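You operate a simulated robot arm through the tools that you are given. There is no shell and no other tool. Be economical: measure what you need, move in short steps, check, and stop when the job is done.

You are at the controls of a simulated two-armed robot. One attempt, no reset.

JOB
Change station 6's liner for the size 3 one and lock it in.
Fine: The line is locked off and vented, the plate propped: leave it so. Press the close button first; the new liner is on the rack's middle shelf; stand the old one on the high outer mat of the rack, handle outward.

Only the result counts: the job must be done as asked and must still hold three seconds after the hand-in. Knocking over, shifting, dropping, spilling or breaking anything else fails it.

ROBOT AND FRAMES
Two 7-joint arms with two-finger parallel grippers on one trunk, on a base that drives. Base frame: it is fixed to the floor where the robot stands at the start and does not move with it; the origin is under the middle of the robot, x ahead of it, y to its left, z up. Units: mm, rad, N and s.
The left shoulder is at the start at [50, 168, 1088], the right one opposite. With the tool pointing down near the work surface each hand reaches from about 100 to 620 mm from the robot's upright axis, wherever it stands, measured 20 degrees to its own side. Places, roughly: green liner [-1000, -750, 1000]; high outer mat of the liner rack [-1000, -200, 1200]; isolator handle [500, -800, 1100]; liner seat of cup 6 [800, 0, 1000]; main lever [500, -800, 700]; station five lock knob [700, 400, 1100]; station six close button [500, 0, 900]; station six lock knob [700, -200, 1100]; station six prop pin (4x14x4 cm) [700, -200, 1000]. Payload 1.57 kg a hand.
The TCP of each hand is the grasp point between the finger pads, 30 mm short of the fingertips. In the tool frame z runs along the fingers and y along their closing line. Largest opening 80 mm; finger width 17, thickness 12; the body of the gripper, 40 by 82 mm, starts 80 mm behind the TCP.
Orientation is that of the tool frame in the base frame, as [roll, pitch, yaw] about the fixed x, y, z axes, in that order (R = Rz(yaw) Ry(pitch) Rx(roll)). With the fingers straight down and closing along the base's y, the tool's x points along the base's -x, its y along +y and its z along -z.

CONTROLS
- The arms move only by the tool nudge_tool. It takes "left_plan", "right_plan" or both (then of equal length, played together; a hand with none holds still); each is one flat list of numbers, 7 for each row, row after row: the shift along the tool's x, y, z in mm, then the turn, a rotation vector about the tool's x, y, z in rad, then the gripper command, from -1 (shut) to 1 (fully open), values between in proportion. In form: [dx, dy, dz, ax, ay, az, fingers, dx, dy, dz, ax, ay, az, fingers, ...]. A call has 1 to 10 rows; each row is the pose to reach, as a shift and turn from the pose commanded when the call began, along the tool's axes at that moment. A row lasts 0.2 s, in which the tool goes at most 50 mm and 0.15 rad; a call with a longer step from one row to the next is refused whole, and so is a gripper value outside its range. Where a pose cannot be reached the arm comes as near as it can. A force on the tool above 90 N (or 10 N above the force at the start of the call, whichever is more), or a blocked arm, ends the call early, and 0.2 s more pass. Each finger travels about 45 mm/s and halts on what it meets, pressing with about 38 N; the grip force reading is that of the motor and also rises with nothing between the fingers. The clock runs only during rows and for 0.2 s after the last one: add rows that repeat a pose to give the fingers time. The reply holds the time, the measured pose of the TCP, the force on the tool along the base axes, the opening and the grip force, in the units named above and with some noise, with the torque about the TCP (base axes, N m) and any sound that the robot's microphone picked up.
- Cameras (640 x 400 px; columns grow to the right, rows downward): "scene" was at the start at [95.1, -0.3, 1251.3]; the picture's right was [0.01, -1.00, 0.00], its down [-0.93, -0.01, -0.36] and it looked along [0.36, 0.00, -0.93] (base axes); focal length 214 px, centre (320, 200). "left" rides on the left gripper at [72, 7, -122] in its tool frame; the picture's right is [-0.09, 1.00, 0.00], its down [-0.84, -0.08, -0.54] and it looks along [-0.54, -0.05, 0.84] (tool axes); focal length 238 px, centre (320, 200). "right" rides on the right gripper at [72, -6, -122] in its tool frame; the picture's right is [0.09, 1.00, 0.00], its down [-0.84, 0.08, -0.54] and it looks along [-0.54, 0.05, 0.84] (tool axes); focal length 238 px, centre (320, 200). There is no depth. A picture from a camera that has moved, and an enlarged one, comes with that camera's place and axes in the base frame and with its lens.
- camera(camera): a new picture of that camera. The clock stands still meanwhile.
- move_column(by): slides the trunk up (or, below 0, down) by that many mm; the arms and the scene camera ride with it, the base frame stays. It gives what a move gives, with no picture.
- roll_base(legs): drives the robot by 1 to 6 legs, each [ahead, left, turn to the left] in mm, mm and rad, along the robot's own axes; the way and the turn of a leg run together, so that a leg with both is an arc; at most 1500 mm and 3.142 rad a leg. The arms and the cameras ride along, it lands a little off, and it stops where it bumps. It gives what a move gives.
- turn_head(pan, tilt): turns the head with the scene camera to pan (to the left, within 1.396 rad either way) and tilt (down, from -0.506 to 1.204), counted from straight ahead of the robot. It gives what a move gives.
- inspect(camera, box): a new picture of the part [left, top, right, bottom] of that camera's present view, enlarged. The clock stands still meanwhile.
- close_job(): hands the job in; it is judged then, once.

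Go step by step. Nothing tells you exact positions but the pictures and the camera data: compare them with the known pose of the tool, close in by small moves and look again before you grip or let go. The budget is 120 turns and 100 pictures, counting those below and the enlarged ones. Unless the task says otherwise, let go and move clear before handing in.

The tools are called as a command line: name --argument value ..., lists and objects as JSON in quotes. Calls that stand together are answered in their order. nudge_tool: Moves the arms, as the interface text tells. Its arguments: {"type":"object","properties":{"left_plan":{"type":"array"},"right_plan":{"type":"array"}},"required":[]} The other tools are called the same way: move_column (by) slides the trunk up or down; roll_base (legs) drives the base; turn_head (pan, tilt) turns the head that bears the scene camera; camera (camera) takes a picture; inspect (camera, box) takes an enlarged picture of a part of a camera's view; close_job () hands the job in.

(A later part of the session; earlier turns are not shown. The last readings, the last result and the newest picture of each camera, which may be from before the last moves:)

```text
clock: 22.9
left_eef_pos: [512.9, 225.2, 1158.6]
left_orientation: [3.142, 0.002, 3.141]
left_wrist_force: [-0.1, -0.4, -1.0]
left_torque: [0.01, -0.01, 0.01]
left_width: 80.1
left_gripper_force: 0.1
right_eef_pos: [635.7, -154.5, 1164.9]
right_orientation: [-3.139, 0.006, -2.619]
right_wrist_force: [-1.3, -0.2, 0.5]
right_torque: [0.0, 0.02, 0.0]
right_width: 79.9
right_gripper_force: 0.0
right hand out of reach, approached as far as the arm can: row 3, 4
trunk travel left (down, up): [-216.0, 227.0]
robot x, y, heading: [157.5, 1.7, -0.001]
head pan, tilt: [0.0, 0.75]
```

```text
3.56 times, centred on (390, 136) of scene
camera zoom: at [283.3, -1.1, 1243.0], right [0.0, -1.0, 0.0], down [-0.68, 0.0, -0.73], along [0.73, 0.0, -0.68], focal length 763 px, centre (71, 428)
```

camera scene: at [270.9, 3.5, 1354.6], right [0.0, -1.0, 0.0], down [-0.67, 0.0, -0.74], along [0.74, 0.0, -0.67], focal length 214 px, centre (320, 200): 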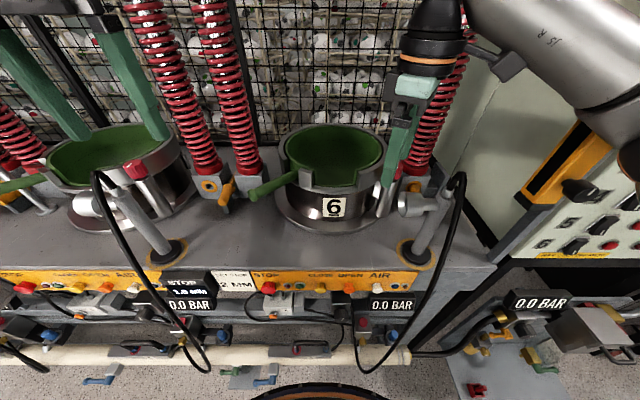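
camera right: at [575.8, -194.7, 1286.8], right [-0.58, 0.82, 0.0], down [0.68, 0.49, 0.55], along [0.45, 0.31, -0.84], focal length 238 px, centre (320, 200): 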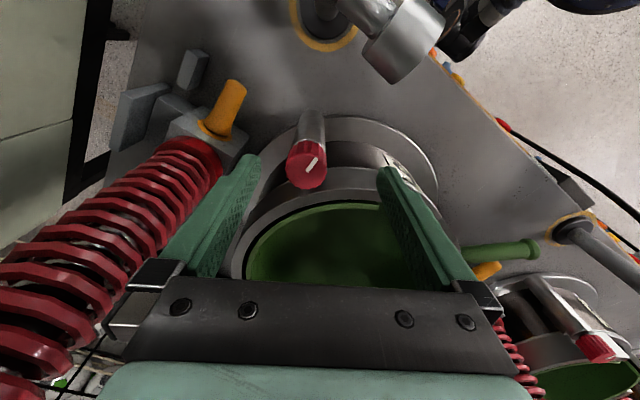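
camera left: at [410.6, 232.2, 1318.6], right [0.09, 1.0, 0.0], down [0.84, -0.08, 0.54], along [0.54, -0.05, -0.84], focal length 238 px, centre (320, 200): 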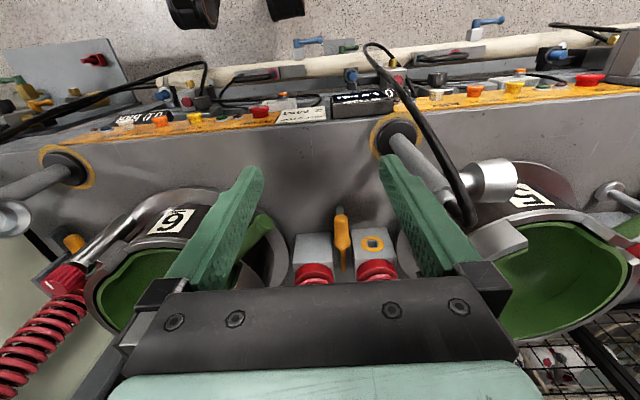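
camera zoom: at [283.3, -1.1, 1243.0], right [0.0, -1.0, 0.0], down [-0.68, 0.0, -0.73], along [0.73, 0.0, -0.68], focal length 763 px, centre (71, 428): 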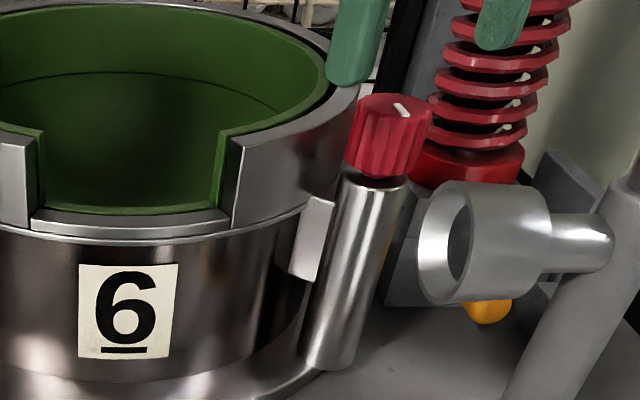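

Knob sits at [647, -157, 1113], its top about 20 mm above the cup rim, so the fingers can work above the rim. I descend around it.

nudge_tool --right_plan '[-4, -4, 20, 0, 0, 0, 1, -8.3, -7.6, 41, 0, 0, 0, 1, -8.3, -7.6, 41, 0, 0, 0, 1]'

camera --camera "right"

inspect --camera "scene" --box '[300, 80, 480, 192]'

```text
clock: 23.7
left_eef_pos: [511.9, 224.4, 1158.9]
left_orientation: [3.141, 0.003, 3.141]
left_wrist_force: [-0.5, 0.6, -0.4]
left_torque: [0.01, 0.02, 0.0]
left_width: 79.9
left_gripper_force: 0.1
right_eef_pos: [647.0, -155.5, 1123.8]
right_orientation: [-3.137, 0.003, -2.616]
right_wrist_force: [0.2, -0.2, 0.1]
right_torque: [0.02, 0.01, -0.01]
right_width: 80.2
right_gripper_force: 0.1
trunk travel left (down, up): [-216.0, 227.0]
robot x, y, heading: [161.7, 0.4, 0.006]
head pan, tilt: [0.0, 0.75]
```

```text
60 pictures are left
camera right: at [587.2, -197.6, 1245.6], right [-0.58, 0.82, 0.0], down [0.68, 0.49, 0.54], along [0.45, 0.31, -0.84], focal length 238 px, centre (320, 200)
```

right: 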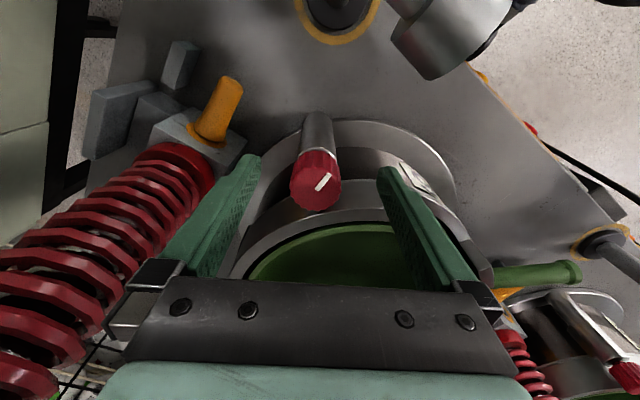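

```text
3.56 times, centred on (390, 136) of scene
camera zoom: at [283.3, -1.1, 1243.0], right [0.0, -1.0, 0.0], down [-0.68, 0.0, -0.73], along [0.73, 0.0, -0.68], focal length 763 px, centre (71, 428)
```

zoom: 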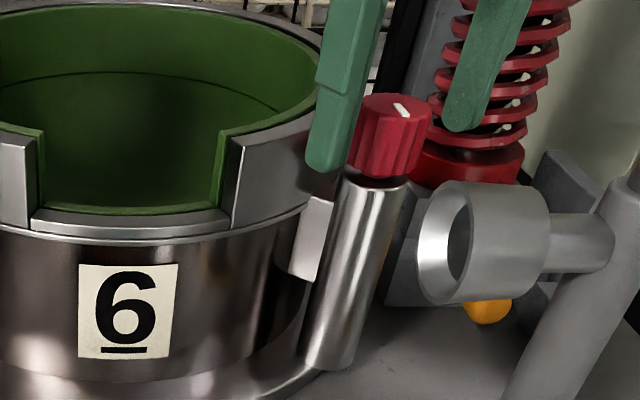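

Well centred; I shift 3 mm and close on the knob.

nudge_tool --right_plan '[-2, -3, 0, 0, 0, 0, 0, -2, -3, 0, 0, 0, 0, -1, -2, -3, 0, 0, 0, 0, -1, -2, -3, 0, 0, 0, 0, -1, -2, -3, 0, 0, 0, 0, -1]'

```text
clock: 24.9
left_eef_pos: [511.6, 225.7, 1158.7]
left_orientation: [3.141, 0.003, 3.14]
left_wrist_force: [0.0, 0.9, 0.7]
left_torque: [0.0, 0.0, -0.01]
left_width: 79.9
left_gripper_force: 0.1
right_eef_pos: [648.3, -157.5, 1124.8]
right_orientation: [-3.14, 0.002, -2.617]
right_wrist_force: [-3.0, 0.0, 6.1]
right_torque: [0.25, 0.25, 0.07]
right_width: 33.6
right_gripper_force: 33.5
trunk travel left (down, up): [-216.0, 227.0]
robot x, y, heading: [159.7, -4.3, -0.005]
head pan, tilt: [0.0, 0.75]
```

Gripped (33.6 mm). Testing a small counter-clockwise turn (seen from above).

nudge_tool --right_plan '[0, 0, 0, 0, 0, -0.1, -1, 0, 0, 0, 0, 0, -0.2, -1]'

inspect --camera "right" --box '[240, 130, 400, 230]'

```text
clock: 25.7
left_eef_pos: [504.0, 226.8, 1160.3]
left_orientation: [-3.142, 0.011, 3.14]
left_wrist_force: [-0.6, 0.1, -0.8]
left_torque: [0.04, -0.04, 0.02]
left_width: 80.1
left_gripper_force: 0.0
right_eef_pos: [617.6, -146.9, 1134.2]
right_orientation: [-3.106, 0.049, -2.411]
right_wrist_force: [0.6, 0.2, 0.4]
right_torque: [-0.03, 0.01, 0.0]
right_width: 0.1
right_gripper_force: 21.5
right hand out of reach, approached as far as the arm can: row 1, 2
trunk travel left (down, up): [-216.0, 227.0]
robot x, y, heading: [159.7, 1.5, -0.001]
head pan, tilt: [0.0, 0.75]
stopped in row 2 (right hand): the arm was blocked; the commanded pose is now the measured one
```

```text
4.00 times, centred on (320, 180) of right
camera zoom: at [561.4, -200.1, 1252.9], right [-0.73, 0.68, -0.04], down [0.54, 0.61, 0.58], along [0.42, 0.4, -0.81], focal length 953 px, centre (320, 280)
```

zoom: 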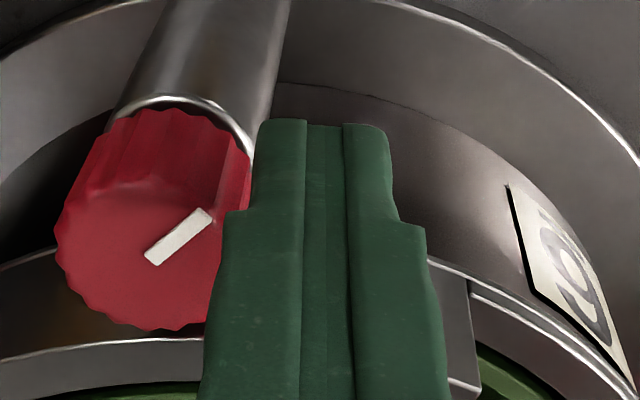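

The turn-limited arm slipped off; the knob did not move. The reachable yaw is on the other side, so I lift off and re-yaw the other way.

nudge_tool --right_plan '[0, 0, -25, 0, 0, 0, -1, 0, 0, -50, 0, 0, 0, -1, 0, 0, -50, -0.04, 0.045, 0, 0, 0, 0, -50, -0.04, 0.045, 0, 1]'

nudge_tool --right_plan '[0, 0, 0, 0, 0, 0.14, 1, 0, 0, 0, 0, 0, 0.28, 1, 0, 0, 0, 0, 0, 0.42, 1, 0, 0, 0, 0, 0, 0.56, 1, 0, 0, 0, 0, 0, 0.7, 1, 0, 0, 0, 0, 0, 0.84, 1, 0, 0, 0, 0, 0, 0.98, 1, 0, 0, 0, 0, 0, 1.12, 1, 0, 0, 0, 0, 0, 1.26, 1, 0, 0, 0, 0, 0, 1.4, 1]'

```text
clock: 26.7
left_eef_pos: [511.7, 224.9, 1158.9]
left_orientation: [3.14, 0.002, 3.14]
left_wrist_force: [-0.5, -0.1, 0.1]
left_torque: [-0.01, 0.03, -0.07]
left_width: 80.2
left_gripper_force: 0.2
right_eef_pos: [599.2, -136.6, 1151.0]
right_orientation: [3.119, -0.016, -2.409]
right_wrist_force: [0.5, -0.9, -0.2]
right_torque: [-0.02, 0.04, 0.02]
right_width: 48.0
right_gripper_force: 0.0
right hand out of reach, approached as far as the arm can: row 1, 2, 3, 4
trunk travel left (down, up): [-216.0, 227.0]
robot x, y, heading: [163.9, -3.3, 0.001]
head pan, tilt: [0.0, 0.75]
```

```text
clock: 28.9
left_eef_pos: [512.3, 224.8, 1157.3]
left_orientation: [3.14, 0.004, 3.14]
left_wrist_force: [-0.2, -0.4, -0.1]
left_torque: [-0.01, -0.05, -0.01]
left_width: 80.1
left_gripper_force: 0.0
right_eef_pos: [598.6, -136.6, 1150.7]
right_orientation: [-3.13, -0.023, 2.474]
right_wrist_force: [0.4, 0.9, 0.1]
right_torque: [-0.01, -0.01, 0.01]
right_width: 79.9
right_gripper_force: 0.1
trunk travel left (down, up): [-216.0, 227.0]
robot x, y, heading: [161.4, -1.2, -0.005]
head pan, tilt: [0.0, 0.75]
```

nudge_tool --right_plan '[0, 0, -14, -0.0155, -0.0196, 0.0, 1, -26, 8, -14, -0.0155, -0.0196, 0.13, 1, -52.4, 15.9, -14, -0.0155, -0.0196, 0.27, 1, -52.4, 15.9, -14, -0.0155, -0.0196, 0.27, 1]'

camera --camera "right"

```text
clock: 29.9
left_eef_pos: [512.4, 225.3, 1158.7]
left_orientation: [3.14, 0.003, 3.139]
left_wrist_force: [-0.6, 0.2, 0.6]
left_torque: [0.0, 0.01, -0.01]
left_width: 80.2
left_gripper_force: 0.0
right_eef_pos: [650.4, -157.4, 1163.6]
right_orientation: [-3.141, -0.005, 2.204]
right_wrist_force: [-0.2, 0.7, 0.3]
right_torque: [0.02, 0.01, -0.04]
right_width: 79.9
right_gripper_force: 0.0
trunk travel left (down, up): [-216.0, 227.0]
robot x, y, heading: [161.9, 1.0, 0.001]
head pan, tilt: [0.0, 0.75]
```

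```text
57 pictures are left
camera right: at [602.7, -102.9, 1286.3], right [0.75, 0.66, 0.0], down [0.56, -0.63, 0.54], along [0.36, -0.4, -0.84], focal length 238 px, centre (320, 200)
```

right: 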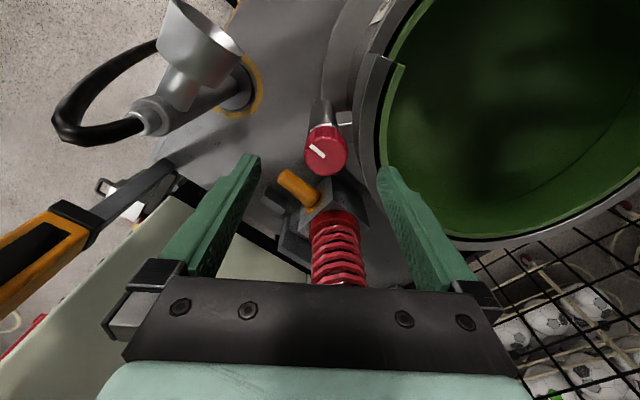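

Reachable here with the knob between the fingers. Narrow the opening, descend so tips stay above the rim, and grip.

nudge_tool --right_plan '[3, 2.5, 0, 0, 0, 0, 0.3, 3, 2.5, 0, 0, 0, 0, 0.3, 3, 2.5, 18, 0, 0, 0, 0.3, 3, 2.5, 36, 0, 0, 0, 0.3, 3, 2.5, 36, 0, 0, 0, -1, 3, 2.5, 36, 0, 0, 0, -1, 3, 2.5, 36, 0, 0, 0, -1]'

camera --camera "right"

```text
clock: 31.5
left_eef_pos: [512.9, 226.1, 1157.9]
left_orientation: [3.14, 0.003, 3.14]
left_wrist_force: [-0.5, 0.3, 0.1]
left_torque: [0.0, 0.04, 0.03]
left_width: 80.0
left_gripper_force: 0.1
right_eef_pos: [652.5, -150.5, 1129.0]
right_orientation: [3.132, -0.003, 2.206]
right_wrist_force: [17.5, 5.6, 26.2]
right_torque: [0.55, -0.45, -0.05]
right_width: 34.0
right_gripper_force: 30.7
trunk travel left (down, up): [-216.0, 227.0]
robot x, y, heading: [160.4, -1.6, 0.002]
head pan, tilt: [0.0, 0.75]
```

```text
56 pictures are left
camera right: at [602.6, -97.1, 1251.9], right [0.75, 0.66, 0.01], down [0.56, -0.63, 0.54], along [0.36, -0.4, -0.84], focal length 238 px, centre (320, 200)
```

right: 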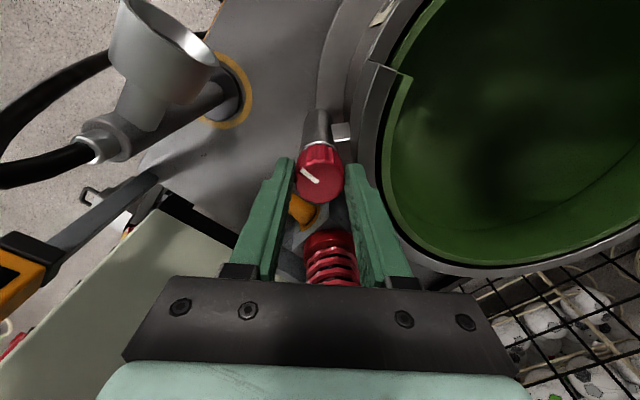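

The tip seems to be resting on the rim and I'm 6–7 mm off the knob axis; open slightly, shift and raise, regrip.

nudge_tool --right_plan '[0, 0, -2, 0, 0, 0, 0.2, 0, 0, -4, 0, 0, 0, 0.2, 4, 0, -4, 0, 0, 0, 0.2, 7, 0, -4, 0, 0, 0, 0.2, 7, 0, -4, 0, 0, 0, -1, 7, 0, -4, 0, 0, 0, -1, 7, 0, -4, 0, 0, 0, -1]'

camera --camera "right"

```text
clock: 33.1
left_eef_pos: [513.4, 226.1, 1158.0]
left_orientation: [-3.14, 0.002, 3.14]
left_wrist_force: [0.0, 0.0, -0.2]
left_torque: [-0.01, 0.04, 0.01]
left_width: 80.2
left_gripper_force: 0.0
right_eef_pos: [647.9, -146.3, 1129.6]
right_orientation: [-3.14, -0.003, 2.207]
right_wrist_force: [8.5, 9.9, -5.2]
right_torque: [0.28, -0.6, 0.16]
right_width: 32.4
right_gripper_force: 32.4
trunk travel left (down, up): [-216.0, 227.0]
robot x, y, heading: [160.4, -1.2, -0.002]
head pan, tilt: [0.0, 0.75]
```

```text
55 pictures are left
camera right: at [599.6, -91.1, 1252.4], right [0.75, 0.67, 0.0], down [0.56, -0.63, 0.54], along [0.36, -0.4, -0.84], focal length 238 px, centre (320, 200)
```

right: 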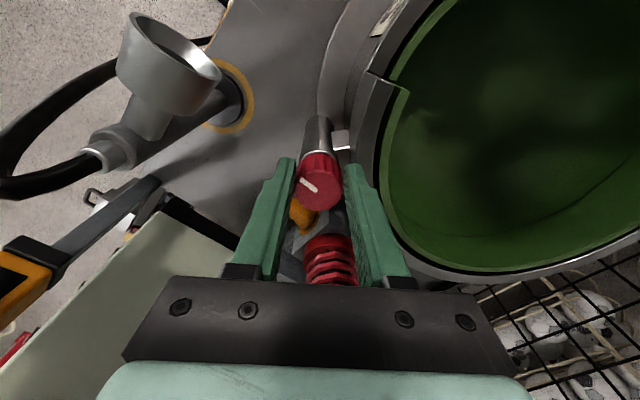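

Now test-turn counter-clockwise 0.3 rad with small centring.

nudge_tool --right_plan '[1, 1, 0, 0, 0, -0.1, -1, 1, 1, 0, 0, 0, -0.2, -1, 1, 1, 0, 0, 0, -0.3, -1]'

inspect --camera "right" --box '[240, 110, 400, 210]'

```text
clock: 33.9
left_eef_pos: [512.6, 224.5, 1157.7]
left_orientation: [3.139, 0.003, 3.141]
left_wrist_force: [-0.4, 0.1, 0.0]
left_torque: [0.0, 0.02, 0.02]
left_width: 80.2
left_gripper_force: 0.1
right_eef_pos: [644.7, -148.2, 1130.0]
right_orientation: [-3.133, -0.004, 2.509]
right_wrist_force: [-12.8, -0.7, -19.0]
right_torque: [-0.4, -0.17, -0.12]
right_width: 32.2
right_gripper_force: 40.8
trunk travel left (down, up): [-216.0, 227.0]
robot x, y, heading: [161.3, 1.2, 0.001]
head pan, tilt: [0.0, 0.75]
```

```text
4.00 times, centred on (320, 160) of right
camera zoom: at [584.2, -109.5, 1252.8], right [0.52, 0.86, -0.01], down [0.72, -0.43, 0.54], along [0.46, -0.28, -0.84], focal length 953 px, centre (320, 360)
```

zoom: 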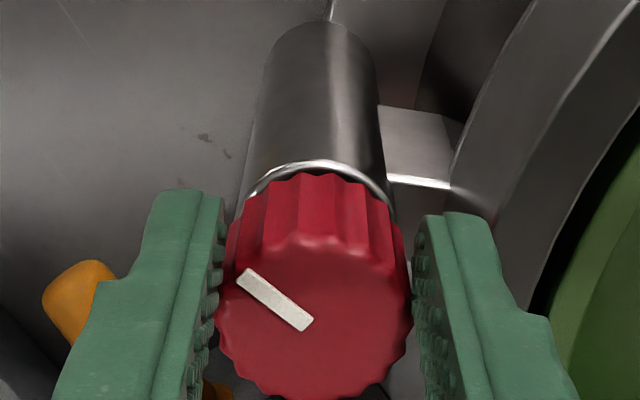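

The knob follows counter-clockwise freely. Continuing.

nudge_tool --right_plan '[0, 1, 1, 0, 0, -0.12, -1, 0, 1, 1, 0, 0, -0.24, -1, 0, 1, 1, 0, 0, -0.36, -1, 0, 1, 1, 0, 0, -0.48, -1, 0, 1, 1, 0, 0, -0.6, -1]'

inspect --camera "right" --box '[240, 110, 400, 210]'

```text
clock: 35.1
left_eef_pos: [511.3, 220.1, 1161.0]
left_orientation: [3.136, 0.006, 3.141]
left_wrist_force: [-0.7, -0.1, 0.3]
left_torque: [-0.01, 0.0, 0.0]
left_width: 79.9
left_gripper_force: 0.0
right_eef_pos: [642.5, -153.0, 1130.8]
right_orientation: [-3.135, -0.01, 3.1]
right_wrist_force: [-24.5, -32.5, -17.3]
right_torque: [-0.65, -0.16, -0.4]
right_width: 32.2
right_gripper_force: 40.5
trunk travel left (down, up): [-216.0, 227.0]
robot x, y, heading: [161.8, -3.5, 0.001]
head pan, tilt: [0.0, 0.75]
```

```text
4.00 times, centred on (320, 160) of right
camera zoom: at [572.0, -156.3, 1253.5], right [-0.05, 1.0, -0.01], down [0.85, 0.05, 0.53], along [0.53, 0.02, -0.85], focal length 953 px, centre (320, 360)
```

zoom: 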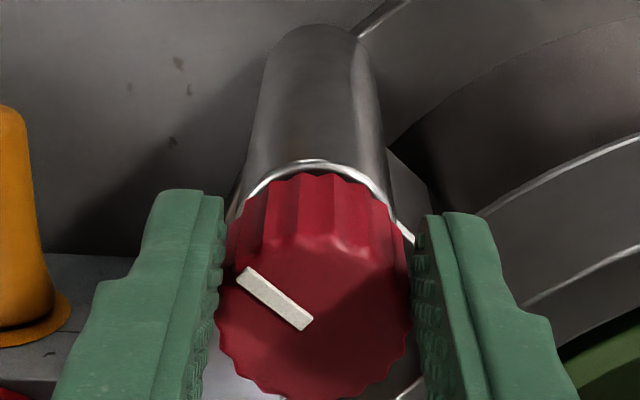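

Turned about 52° so far. Continue, easing the side load.

nudge_tool --right_plan '[1, -2, 0, 0, 0, 0, -1, 2, -3, 0, 0, 0, -0.12, -1, 2, -3, 0, 0, 0, -0.24, -1, 2, -3, 0, 0, 0, -0.36, -1, 2, -3, 0, 0, 0, -0.48, -1]'

inspect --camera "right" --box '[240, 110, 400, 210]'

```text
clock: 36.3
left_eef_pos: [511.9, 218.6, 1159.6]
left_orientation: [3.134, 0.004, 3.141]
left_wrist_force: [-0.4, 0.8, -1.2]
left_torque: [-0.01, -0.01, -0.01]
left_width: 79.9
left_gripper_force: 0.0
right_eef_pos: [643.4, -160.7, 1130.1]
right_orientation: [-3.137, -0.01, -2.708]
right_wrist_force: [-2.2, -42.3, 3.8]
right_torque: [-1.23, 1.18, -0.43]
right_width: 32.2
right_gripper_force: 40.3
trunk travel left (down, up): [-216.0, 227.0]
robot x, y, heading: [158.9, -2.3, 0.002]
head pan, tilt: [0.0, 0.75]
```

```text
4.00 times, centred on (320, 160) of right
camera zoom: at [582.0, -194.3, 1253.3], right [-0.5, 0.86, 0.0], down [0.73, 0.43, 0.53], along [0.46, 0.27, -0.85], focal length 953 px, centre (320, 360)
```

zoom: 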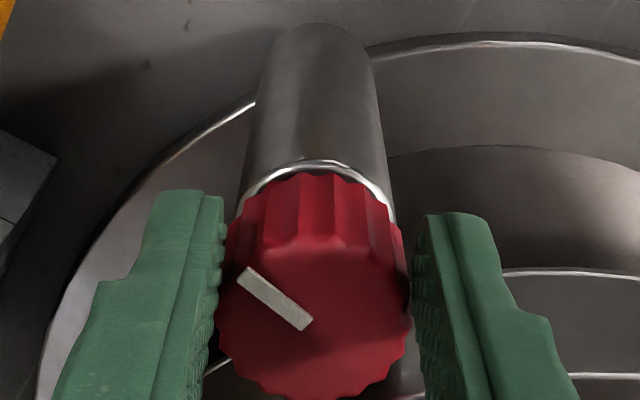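

About 78° turned. A bit further with relief, to reach 90° or the stop.

nudge_tool --right_plan '[1.7, -3.6, 0, 0, 0, -0.05, -1, 1.7, -3.6, 0, 0, 0, -0.12, -1, 1.7, -3.6, 0, 0, 0, -0.2, -1]'

inspect --camera "right" --box '[240, 110, 400, 210]'

```text
clock: 37.1
left_eef_pos: [510.0, 221.6, 1161.0]
left_orientation: [3.138, 0.005, 3.14]
left_wrist_force: [-0.5, 0.6, 0.3]
left_torque: [0.01, 0.0, 0.04]
left_width: 80.0
left_gripper_force: 0.0
right_eef_pos: [640.8, -163.1, 1130.8]
right_orientation: [-3.12, -0.004, -2.527]
right_wrist_force: [13.3, -66.1, -5.9]
right_torque: [-1.45, -1.05, -0.95]
right_width: 28.5
right_gripper_force: 39.0
right hand out of reach, approached as far as the arm can: row 3
trunk travel left (down, up): [-216.0, 227.0]
robot x, y, heading: [161.6, 3.0, -0.003]
head pan, tilt: [0.0, 0.75]
```

```text
4.00 times, centred on (320, 160) of right
camera zoom: at [583.6, -207.9, 1252.7], right [-0.65, 0.76, -0.02], down [0.63, 0.56, 0.54], along [0.42, 0.34, -0.84], focal length 953 px, centre (320, 360)
```

zoom: 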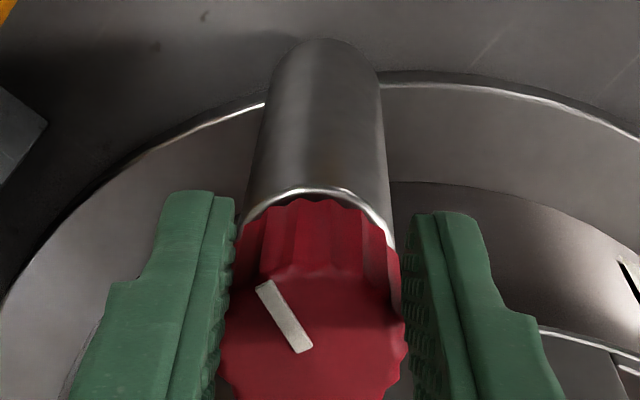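

The grip is slipping toward the reach limit. I release, lift and look at the knob and bolt.

nudge_tool --right_plan '[0, 0, 0, 0, 0, 0, 0, 0, 0, 0, 0, 0, 0, 0.8, 0, 0, 0, 0, 0, 0, 0.8, 0, 0, -20, 0, 0, 0, 0.8, 0, 0, -40, 0, 0, 0, 0.8]'

inspect --camera "scene" --box '[300, 80, 460, 180]'

inspect --camera "right" --box '[200, 90, 440, 240]'

```text
clock: 38.3
left_eef_pos: [512.6, 224.6, 1159.1]
left_orientation: [3.14, 0.003, 3.14]
left_wrist_force: [-0.1, -0.6, -0.7]
left_torque: [0.03, 0.02, -0.02]
left_width: 79.9
left_gripper_force: 0.1
right_eef_pos: [622.5, -144.1, 1151.8]
right_orientation: [3.14, 0.001, -2.498]
right_wrist_force: [-0.1, 0.2, -0.5]
right_torque: [0.04, 0.03, -0.01]
right_width: 72.0
right_gripper_force: 0.0
right hand out of reach, approached as far as the arm can: row 4, 5
trunk travel left (down, up): [-216.0, 227.0]
robot x, y, heading: [161.3, 1.5, 0.005]
head pan, tilt: [0.0, 0.75]
```

```text
4.00 times, centred on (380, 130) of scene
camera zoom: at [283.4, -1.2, 1242.9], right [0.0, -1.0, 0.0], down [-0.68, 0.0, -0.73], along [0.73, 0.0, -0.68], focal length 858 px, centre (80, 480)
```

zoom: 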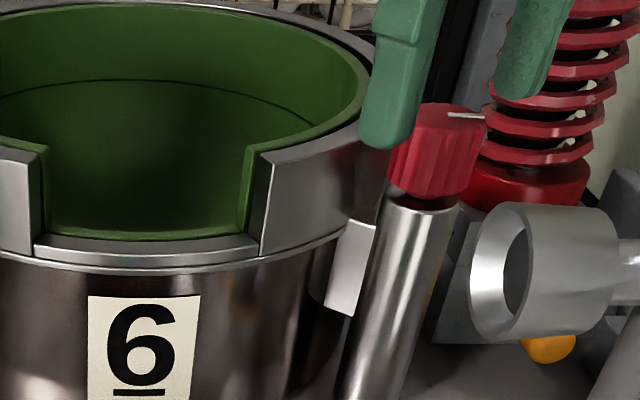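

```text
2.67 times, centred on (320, 165) of right
camera zoom: at [568.6, -192.3, 1274.0], right [-0.67, 0.74, 0.0], down [0.62, 0.56, 0.54], along [0.4, 0.37, -0.84], focal length 636 px, centre (320, 293)
```

zoom: 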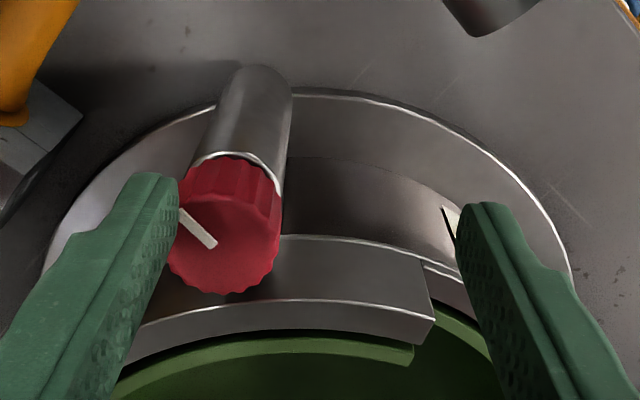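

The knob now points sideways (-y), about 90° turned: unlocked. I retract the right hand and look at the liner handle with the left and scene cameras.

nudge_tool --right_plan '[10, 7, -40, 0, 0, 0, 0.8, 20, 15, -75, 0, 0, 0.1, 0.8, 45, 34, -95, 0, 0, 0.24, 0.8, 72, 54, -110, 0, 0, 0.38, 1, 100, 75, -110, 0, 0, 0.5, 1, 128, 96, -110, 0, 0, 0.64, 1]'

camera --camera "left"

inspect --camera "scene" --box '[220, 70, 420, 195]'

```text
clock: 39.7
left_eef_pos: [511.2, 224.7, 1158.2]
left_orientation: [3.14, 0.003, 3.14]
left_wrist_force: [0.1, 0.4, 0.6]
left_torque: [0.02, -0.01, -0.01]
left_width: 79.9
left_gripper_force: 0.0
right_eef_pos: [475.1, -147.5, 1247.8]
right_orientation: [3.138, -0.001, -3.137]
right_wrist_force: [0.2, 0.5, -0.3]
right_torque: [0.02, -0.01, -0.03]
right_width: 80.4
right_gripper_force: 0.0
right hand out of reach, approached as far as the arm can: row 1, 2, 3, 4, 6
trunk travel left (down, up): [-216.0, 227.0]
robot x, y, heading: [160.3, -2.4, 0.001]
head pan, tilt: [0.0, 0.75]
```

```text
48 pictures are left
camera left: at [439.5, 230.9, 1279.8], right [0.09, 1.0, 0.0], down [0.83, -0.08, 0.55], along [0.54, -0.05, -0.84], focal length 238 px, centre (320, 200)
```

left: 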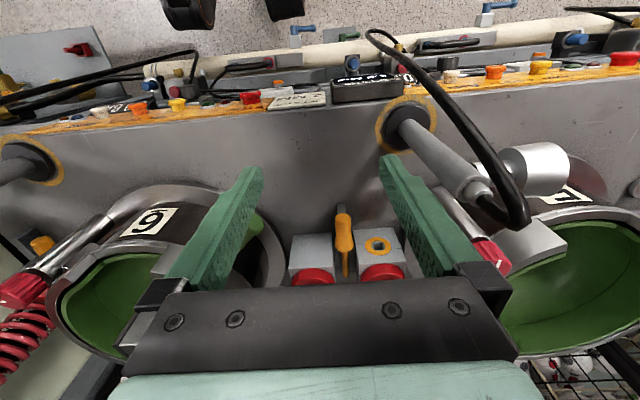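

```text
3.20 times, centred on (320, 132) of scene
camera zoom: at [283.0, -1.5, 1243.1], right [0.0, -1.0, 0.0], down [-0.68, 0.0, -0.73], along [0.73, 0.0, -0.68], focal length 686 px, centre (320, 416)
```

zoom: 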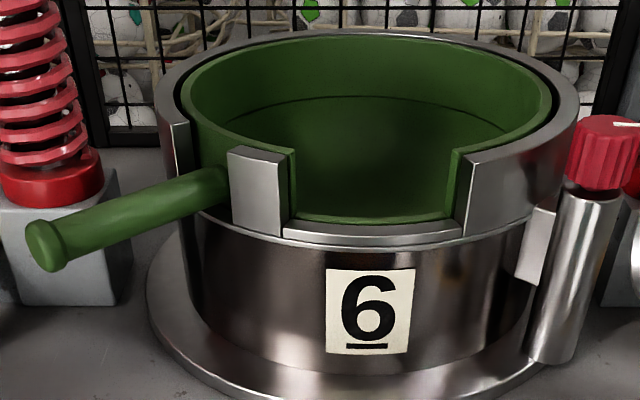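

The handle runs from about [666, 56] to [598, 140] at z ≈ 1070. I'll bring the left hand in at 45° along the handle direction, closing across it, to a pre-grasp 70 mm off.

nudge_tool --left_plan '[-9, -8, 0, 0.039, -0.081, 0.094, 1, -17, -16, 0, 0.078, -0.162, 0.187, 1, -26, -24, 5, 0.116, -0.244, 0.281, 1, -35, -32, 10, 0.155, -0.325, 0.375, 1, -43, -41, 15, 0.194, -0.406, 0.468, 1, -52, -49, 20, 0.233, -0.487, 0.562, 1, -61, -57, 25, 0.271, -0.569, 0.656, 1, -69, -65, 30, 0.31, -0.65, 0.749, 1, -78, -73, 38, 0.349, -0.731, 0.843, 1]'

camera --camera "left"

camera --camera "scene"

```text
clock: 41.7
left_eef_pos: [589.9, 151.6, 1121.3]
left_orientation: [3.136, 0.789, 2.242]
left_wrist_force: [0.6, 0.7, 0.6]
left_torque: [-0.03, 0.0, 0.01]
left_width: 80.2
left_gripper_force: 0.1
right_eef_pos: [477.4, -144.7, 1247.7]
right_orientation: [3.14, -0.002, -3.135]
right_wrist_force: [-0.3, -0.3, 0.2]
right_torque: [-0.05, 0.03, -0.02]
right_width: 80.1
right_gripper_force: 0.0
trunk travel left (down, up): [-216.0, 227.0]
robot x, y, heading: [163.7, -1.3, 0.003]
head pan, tilt: [0.0, 0.75]
```

```text
46 pictures are left
camera left: at [510.0, 262.6, 1155.1], right [0.82, 0.57, 0.07], down [0.07, -0.21, 0.98], along [0.57, -0.79, -0.21], focal length 238 px, centre (320, 200)
```

left: 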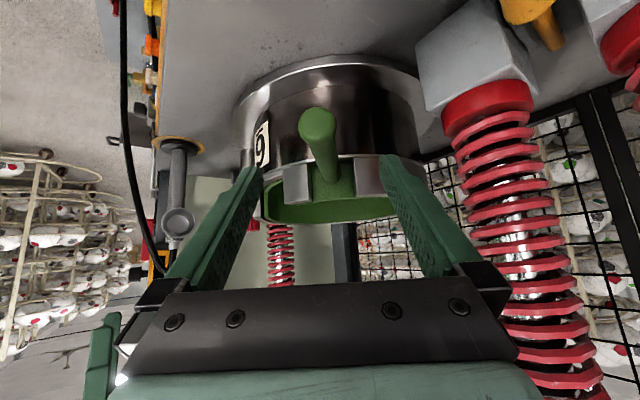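

```text
45 pictures are left
camera scene: at [283.4, -1.0, 1243.0], right [0.0, -1.0, 0.0], down [-0.68, 0.0, -0.73], along [0.73, 0.0, -0.68], focal length 214 px, centre (320, 200)
```

scene: 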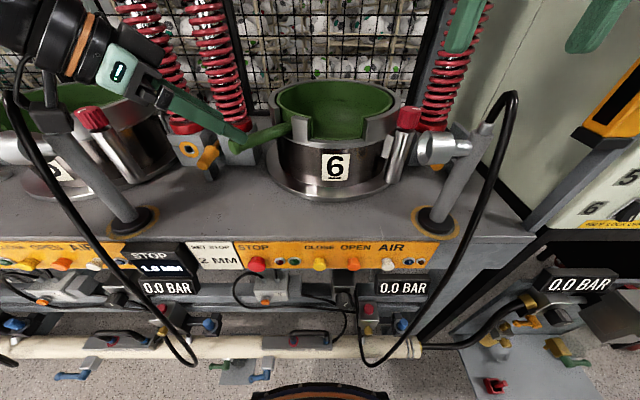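

The left camera shows the handle centred between the fingers and held in its slot. Advance 71 mm and close.

nudge_tool --left_plan '[1, 0, 35, 0, 0, 0, 1, 2, 0, 71, 0, 0, 0, 1, 2, 0, 71, 0, 0, 0, 1, 2, 0, 71, 0, 0, 0, -1, 2, 0, 71, 0, 0, 0, -1, 2, 0, 71, 0, 0, 0, -1, 2, 0, 71, 0, 0, 0, -1, 2, 0, 71, 0, 0, 0, -1]'

camera --camera "left"

```text
clock: 43.5
left_eef_pos: [621.3, 114.3, 1068.9]
left_orientation: [3.137, 0.786, 2.251]
left_wrist_force: [1.4, 1.1, 0.2]
left_torque: [0.12, -0.02, 0.64]
left_width: 22.8
left_gripper_force: 28.5
right_eef_pos: [476.3, -146.9, 1246.9]
right_orientation: [3.139, -0.001, -3.136]
right_wrist_force: [-0.3, 0.2, 0.3]
right_torque: [0.01, 0.01, -0.05]
right_width: 80.0
right_gripper_force: 0.0
trunk travel left (down, up): [-216.0, 227.0]
robot x, y, heading: [161.4, 0.1, 0.005]
head pan, tilt: [0.0, 0.75]
```

```text
44 pictures are left
camera left: at [540.5, 224.7, 1103.1], right [0.81, 0.58, 0.07], down [0.07, -0.21, 0.97], along [0.58, -0.79, -0.21], focal length 238 px, centre (320, 200)
```

left: 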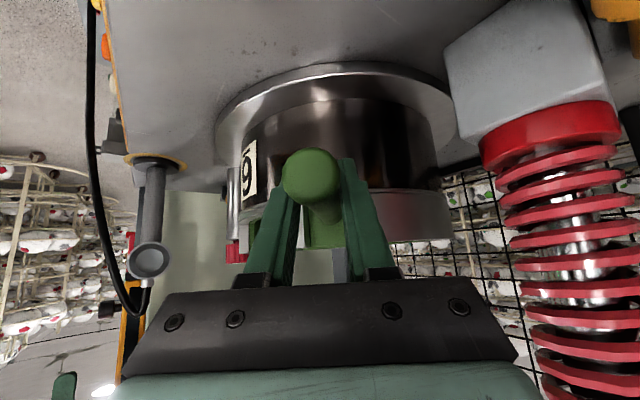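

Gripped (22.8 mm). Lift straight up 25 mm slowly and check forces.

nudge_tool --left_plan '[-3.5, 0, -3.5, 0, 0, 0, -1, -7, 0, -7, 0, 0, 0, -1, -12, 0, -12, 0, 0, 0, -1, -18, 0, -18, 0, 0, 0, -1, -18, 0, -18, 0, 0, 0, -1]'

camera --camera "scene"

```text
clock: 44.7
left_eef_pos: [621.1, 114.1, 1094.7]
left_orientation: [3.139, 0.786, 2.248]
left_wrist_force: [5.5, 1.2, -9.3]
left_torque: [0.37, 0.41, 0.95]
left_width: 22.8
left_gripper_force: 35.1
right_eef_pos: [478.7, -146.4, 1247.4]
right_orientation: [3.14, -0.004, -3.137]
right_wrist_force: [0.4, -0.6, -0.2]
right_torque: [0.05, -0.01, 0.0]
right_width: 80.1
right_gripper_force: 0.0
trunk travel left (down, up): [-216.0, 227.0]
robot x, y, heading: [161.3, 1.0, 0.0]
head pan, tilt: [0.0, 0.75]
```

```text
43 pictures are left
camera scene: at [284.7, -0.8, 1242.8], right [0.0, -1.0, 0.0], down [-0.68, 0.0, -0.73], along [0.73, 0.0, -0.68], focal length 214 px, centre (320, 200)
```

scene: 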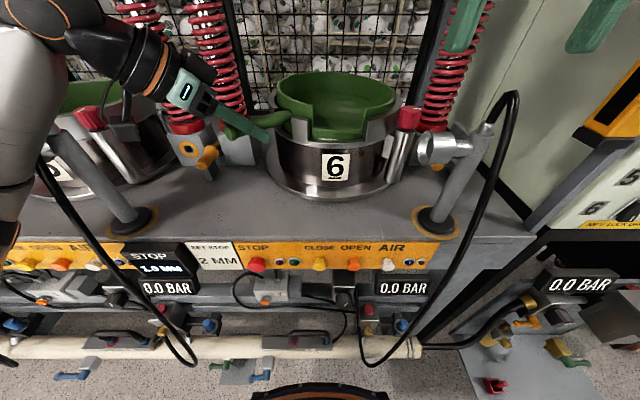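

It lifts freely and level, about 1 kg. Lift 120 mm more.

nudge_tool --left_plan '[-14, 0, -14, 0, 0, 0, -1, -28, 0, -28, 0, 0, 0, -1, -42, 0, -42, 0, 0, 0, -1, -56, 0, -56, 0, 0, 0, -1, -70, 0, -70, 0, 0, 0, -1, -85, 0, -85, 0, 0, 0, -1]'

camera --camera "scene"

```text
clock: 46.1
left_eef_pos: [616.3, 111.2, 1219.9]
left_orientation: [3.13, 0.796, 2.23]
left_wrist_force: [-1.1, -0.7, -0.5]
left_torque: [0.02, -0.04, 0.03]
left_width: 0.0
left_gripper_force: 20.9
right_eef_pos: [473.4, -146.1, 1249.6]
right_orientation: [3.138, 0.001, -3.135]
right_wrist_force: [-0.2, -0.9, -0.5]
right_torque: [0.02, -0.07, -0.01]
right_width: 80.1
right_gripper_force: 0.0
trunk travel left (down, up): [-216.0, 227.0]
robot x, y, heading: [161.4, 0.3, 0.002]
head pan, tilt: [0.0, 0.75]
```

```text
42 pictures are left
camera scene: at [281.3, -1.5, 1243.8], right [0.0, -1.0, 0.0], down [-0.68, 0.0, -0.73], along [0.73, 0.0, -0.68], focal length 214 px, centre (320, 200)
```

scene: 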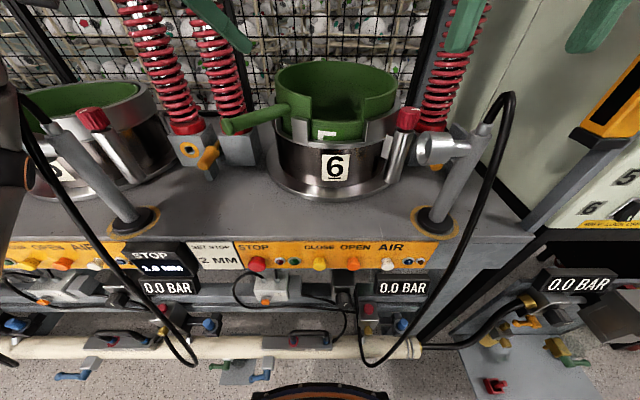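

The handle slipped out and the liner is sitting raised in the cup. Zoom in before regripping.

inspect --camera "scene" --box '[210, 40, 430, 178]'

camera --camera "left"

```text
2.90 times, centred on (320, 109) of scene
camera zoom: at [281.3, -1.5, 1243.8], right [0.0, -1.0, 0.0], down [-0.68, 0.0, -0.73], along [0.73, 0.0, -0.68], focal length 622 px, centre (320, 464)
```

zoom: 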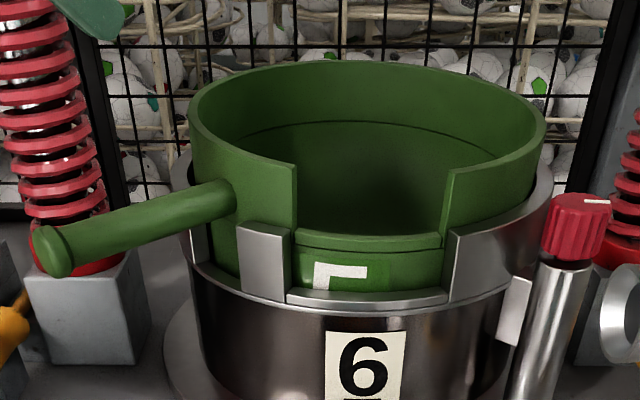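

```text
40 pictures are left
camera left: at [536.3, 223.5, 1253.6], right [0.82, 0.57, 0.07], down [0.06, -0.21, 0.98], along [0.57, -0.8, -0.2], focal length 238 px, centre (320, 200)
```

left: 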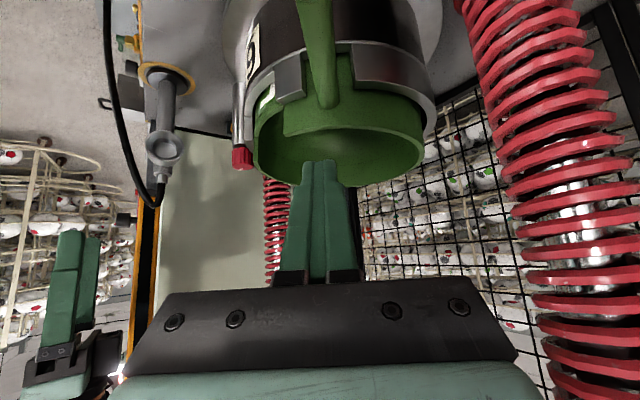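

The liner is level but lifted 34 mm and wedged: the crosswise grip let it droop and jam. I'll regrip with fingers along the handle closing vertically, so the pads resist the droop; first reorient above.

nudge_tool --left_plan '[0, 0, -15, 0.0511, -0.0511, -0.1235, -1, -8, -11, -12, 0.1023, -0.1023, -0.247, -1, -17, -22, -8, 0.1534, -0.1534, -0.3706, -1, -26, -34, 0, 0.2046, -0.2046, -0.4941, -1, -34, -45, 6, 0.2557, -0.2557, -0.6176, 0, -34, -45, 6, 0.3068, -0.3068, -0.7412, 1, -34, -45, 6, 0.358, -0.358, -0.8647, 1, -34, -45, 6, 0.4091, -0.4091, -0.9882, 1, -34, -45, 6, 0.4603, -0.4603, -1.1117, 1, -34, -45, 6, 0.5114, -0.5114, -1.2353, 1]'

nudge_tool --left_plan '[0, 0, 0, 0.0511, -0.0511, -0.1235, 1, 0, 0, 0, 0.1023, -0.1023, -0.247, 1, 0, 0, 0, 0.1023, -0.1023, -0.247, 1]'

camera --camera "left"

camera --camera "scene"

```text
clock: 48.3
left_eef_pos: [603.5, 62.4, 1235.6]
left_orientation: [-1.688, 0.243, -2.577]
left_wrist_force: [-0.7, 0.7, 0.3]
left_torque: [0.0, 0.02, -0.01]
left_width: 80.1
left_gripper_force: 0.0
right_eef_pos: [477.0, -146.1, 1247.0]
right_orientation: [3.139, -0.002, -3.135]
right_wrist_force: [0.1, 0.1, 0.5]
right_torque: [0.0, 0.01, -0.02]
right_width: 80.0
right_gripper_force: 0.1
trunk travel left (down, up): [-216.0, 227.0]
robot x, y, heading: [157.5, 2.2, -0.003]
head pan, tilt: [0.0, 0.75]
```

```text
clock: 49.1
left_eef_pos: [591.7, 66.9, 1248.4]
left_orientation: [-1.552, 0.032, -2.448]
left_wrist_force: [0.9, -0.5, -0.3]
left_torque: [-0.01, 0.0, 0.0]
left_width: 80.0
left_gripper_force: 0.1
right_eef_pos: [466.5, -147.0, 1252.5]
right_orientation: [3.138, 0.011, -3.136]
right_wrist_force: [0.7, -0.5, -0.5]
right_torque: [-0.02, -0.01, 0.01]
right_width: 80.2
right_gripper_force: 0.3
trunk travel left (down, up): [-216.0, 227.0]
robot x, y, heading: [161.5, 4.1, 0.0]
head pan, tilt: [0.0, 0.75]
```

```text
39 pictures are left
camera left: at [458.0, 115.1, 1237.1], right [0.11, 0.06, -0.99], down [0.29, 0.95, 0.09], along [0.95, -0.3, 0.08], focal length 238 px, centre (320, 200)
```

left: 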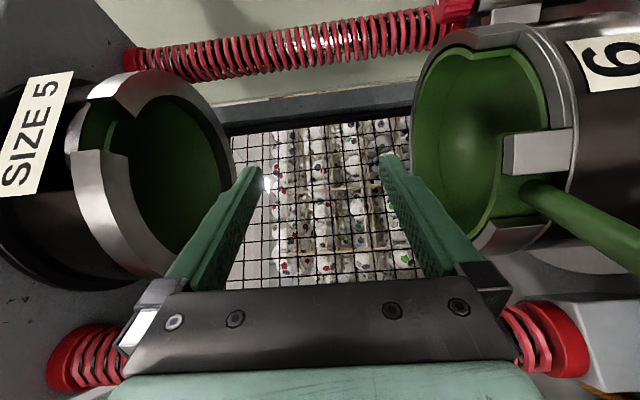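

```text
38 pictures are left
camera scene: at [273.3, -1.8, 1245.8], right [0.0, -1.0, 0.0], down [-0.67, 0.0, -0.74], along [0.74, 0.0, -0.67], focal length 214 px, centre (320, 200)
```

scene: 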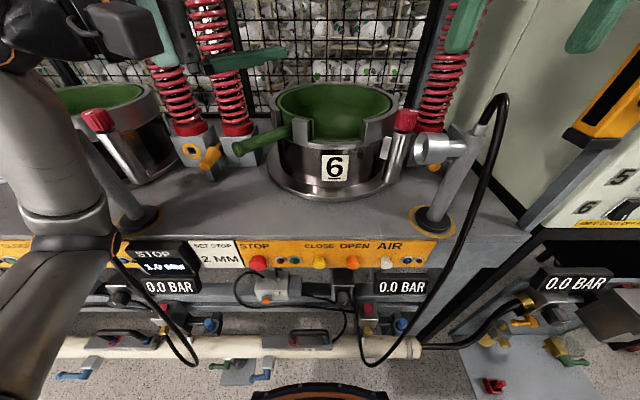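

The liner has slid back down into its seat (it simply slipped). I descend beside the handle with the vertically opened fingers.

nudge_tool --left_plan '[1, 45, 2, 0, 0, 0, 1, 2, 90, 4, 0, 0, 0, 1, 3, 135, 5, 0, 0, 0, 1, 4.8, 178, 6.5, 0, 0, 0, 1, 4.8, 178, 6.5, 0, 0, 0, 1]'

camera --camera "left"

inspect --camera "scene" --box '[140, 70, 400, 232]'

```text
clock: 50.3
left_eef_pos: [605.0, 53.5, 1056.2]
left_orientation: [-1.57, 0.002, -2.463]
left_wrist_force: [0.3, -0.5, 0.3]
left_torque: [0.01, 0.03, 0.0]
left_width: 80.0
left_gripper_force: 0.1
right_eef_pos: [477.2, -147.1, 1247.9]
right_orientation: [3.138, -0.003, -3.138]
right_wrist_force: [0.9, 0.1, -0.5]
right_torque: [0.02, 0.01, 0.0]
right_width: 80.1
right_gripper_force: 0.0
trunk travel left (down, up): [-216.0, 227.0]
robot x, y, heading: [161.5, -1.9, 0.002]
head pan, tilt: [0.0, 0.75]
```

```text
37 pictures are left
camera left: at [472.2, 103.7, 1047.5], right [0.07, 0.06, -1.0], down [0.31, 0.95, 0.08], along [0.95, -0.32, 0.05], focal length 238 px, centre (320, 200)
```

left: 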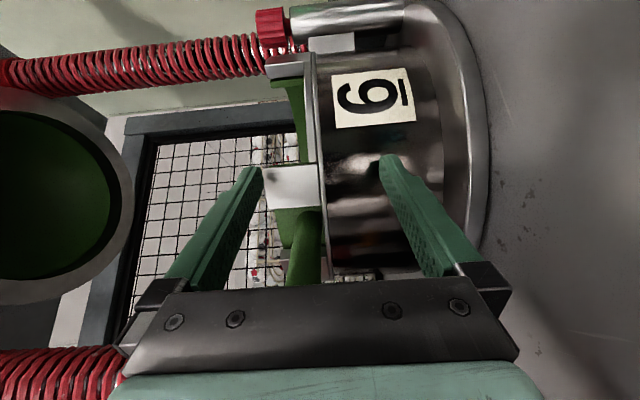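

```text
2.46 times, centred on (270, 151) of scene
camera zoom: at [283.5, -1.4, 1242.7], right [0.0, -1.0, 0.0], down [-0.68, 0.0, -0.73], along [0.73, 0.0, -0.68], focal length 528 px, centre (443, 321)
```

zoom: 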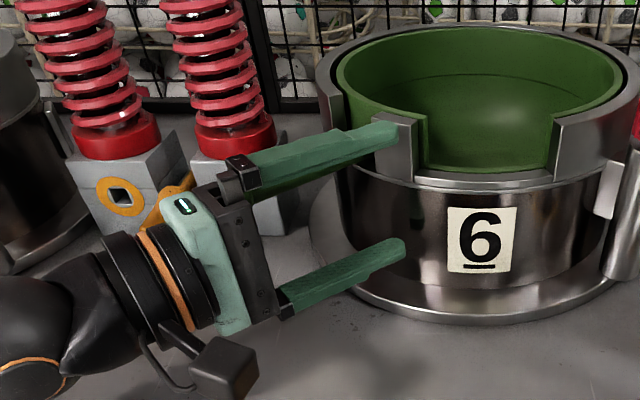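

Handle centre is ~13 mm above the tool centre. Raise, slide sideways onto the handle, and close.

nudge_tool --left_plan '[0, -13, -12, 0, 0, 0, 1, -16, -13, -15, 0, 0, 0, 1, -33, -13, -15, 0, 0, 0, 1, -49, -13, -15, 0, 0, 0, 1, -49, -13, -15, 0, 0, 0, 1]'

camera --camera "left"

inspect --camera "scene" --box '[140, 70, 400, 232]'

```text
clock: 51.5
left_eef_pos: [633.6, 98.5, 1070.3]
left_orientation: [-1.572, 0.004, -2.462]
left_wrist_force: [0.3, 0.9, -0.1]
left_torque: [-0.02, 0.03, -0.03]
left_width: 79.8
left_gripper_force: 0.1
right_eef_pos: [476.7, -145.5, 1246.2]
right_orientation: [3.141, -0.001, -3.135]
right_wrist_force: [0.4, 0.5, 0.0]
right_torque: [-0.01, 0.0, -0.01]
right_width: 80.1
right_gripper_force: 0.0
trunk travel left (down, up): [-216.0, 227.0]
robot x, y, heading: [161.9, -1.4, -0.001]
head pan, tilt: [0.0, 0.75]
```

```text
35 pictures are left
camera left: at [500.2, 147.1, 1062.4], right [0.07, 0.06, -1.0], down [0.31, 0.95, 0.08], along [0.95, -0.32, 0.05], focal length 238 px, centre (320, 200)
```

left: 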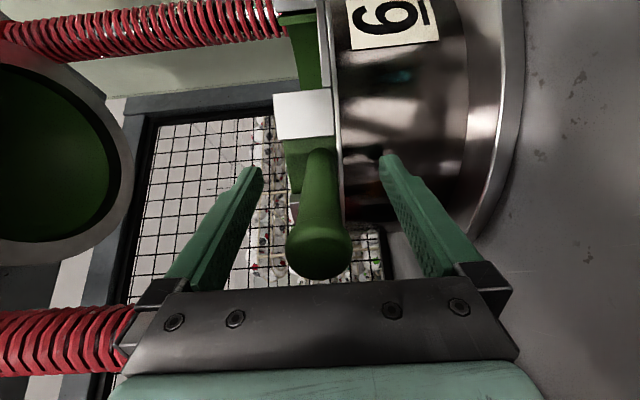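

```text
2.46 times, centred on (270, 151) of scene
camera zoom: at [283.3, -1.2, 1243.0], right [0.0, -1.0, 0.0], down [-0.68, 0.0, -0.73], along [0.73, 0.0, -0.68], focal length 528 px, centre (443, 321)
```

zoom: 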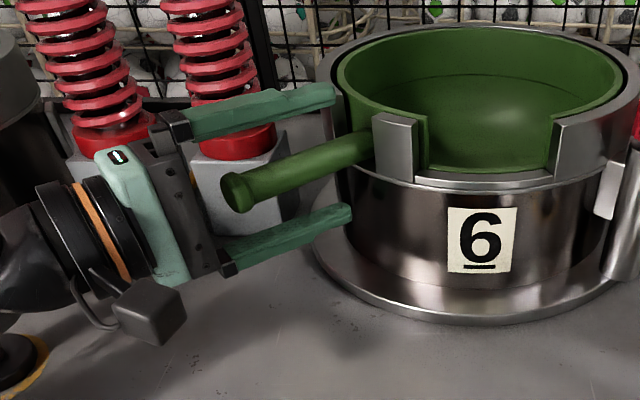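

Handle is well between the fingers. Close.

nudge_tool --left_plan '[0, 0, 0, 0, 0, 0, 0, 0, 0, 0, 0, 0, 0, -1, 0, 0, 0, 0, 0, 0, -1, 0, 0, 0, 0, 0, 0, -1, 0, 0, 0, 0, 0, 0, -1, 0, 0, 0, 0, 0, 0, -1, 0, 0, 0, 0, 0, 0, -1]'

```text
clock: 53.1
left_eef_pos: [632.3, 98.1, 1068.6]
left_orientation: [-1.572, 0.004, -2.461]
left_wrist_force: [0.2, 0.3, 1.8]
left_torque: [0.27, 0.25, 0.03]
left_width: 21.7
left_gripper_force: 34.8
right_eef_pos: [476.0, -146.5, 1247.2]
right_orientation: [3.14, -0.001, -3.135]
right_wrist_force: [0.0, 0.2, -0.2]
right_torque: [0.03, 0.02, -0.01]
right_width: 79.8
right_gripper_force: 0.0
trunk travel left (down, up): [-216.0, 227.0]
robot x, y, heading: [161.6, -3.0, -0.006]
head pan, tilt: [0.0, 0.75]
```

Reference seated grip: TCP [632.3, 98.1, 1068.6], yaw -2.461. Lift slowly.

nudge_tool --left_plan '[0, -6, 0, 0, 0, 0, -1, 0, -14, 0, 0, 0, 0, -1, 0, -22, 0, 0, 0, 0, -1, 0, -32, 0, 0, 0, 0, -1, 0, -42, 0, 0, 0, 0, -1, 0, -52, 0, 0, 0, 0, -1, 0, -62, 0, 0, 0, 0, -1]'

inspect --camera "scene" --box '[140, 30, 440, 218]'

```text
clock: 54.7
left_eef_pos: [633.0, 97.4, 1131.0]
left_orientation: [-1.57, 0.001, -2.462]
left_wrist_force: [0.4, 0.3, -4.2]
left_torque: [0.49, 0.46, 0.03]
left_width: 21.8
left_gripper_force: 34.4
right_eef_pos: [475.4, -145.5, 1247.7]
right_orientation: [3.14, -0.002, -3.135]
right_wrist_force: [-0.2, -0.2, 0.3]
right_torque: [-0.03, 0.01, -0.01]
right_width: 80.0
right_gripper_force: 0.0
trunk travel left (down, up): [-216.0, 227.0]
robot x, y, heading: [157.7, 0.4, -0.003]
head pan, tilt: [0.0, 0.75]
```

```text
2.13 times, centred on (290, 124) of scene
camera zoom: at [283.6, -1.2, 1242.9], right [0.0, -1.0, 0.0], down [-0.68, 0.0, -0.73], along [0.73, 0.0, -0.68], focal length 456 px, centre (384, 362)
```

zoom: 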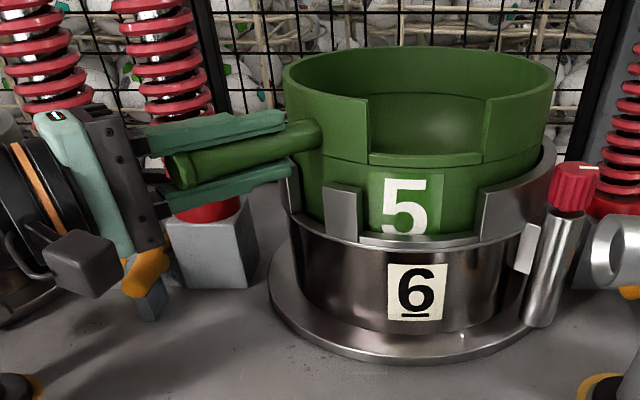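

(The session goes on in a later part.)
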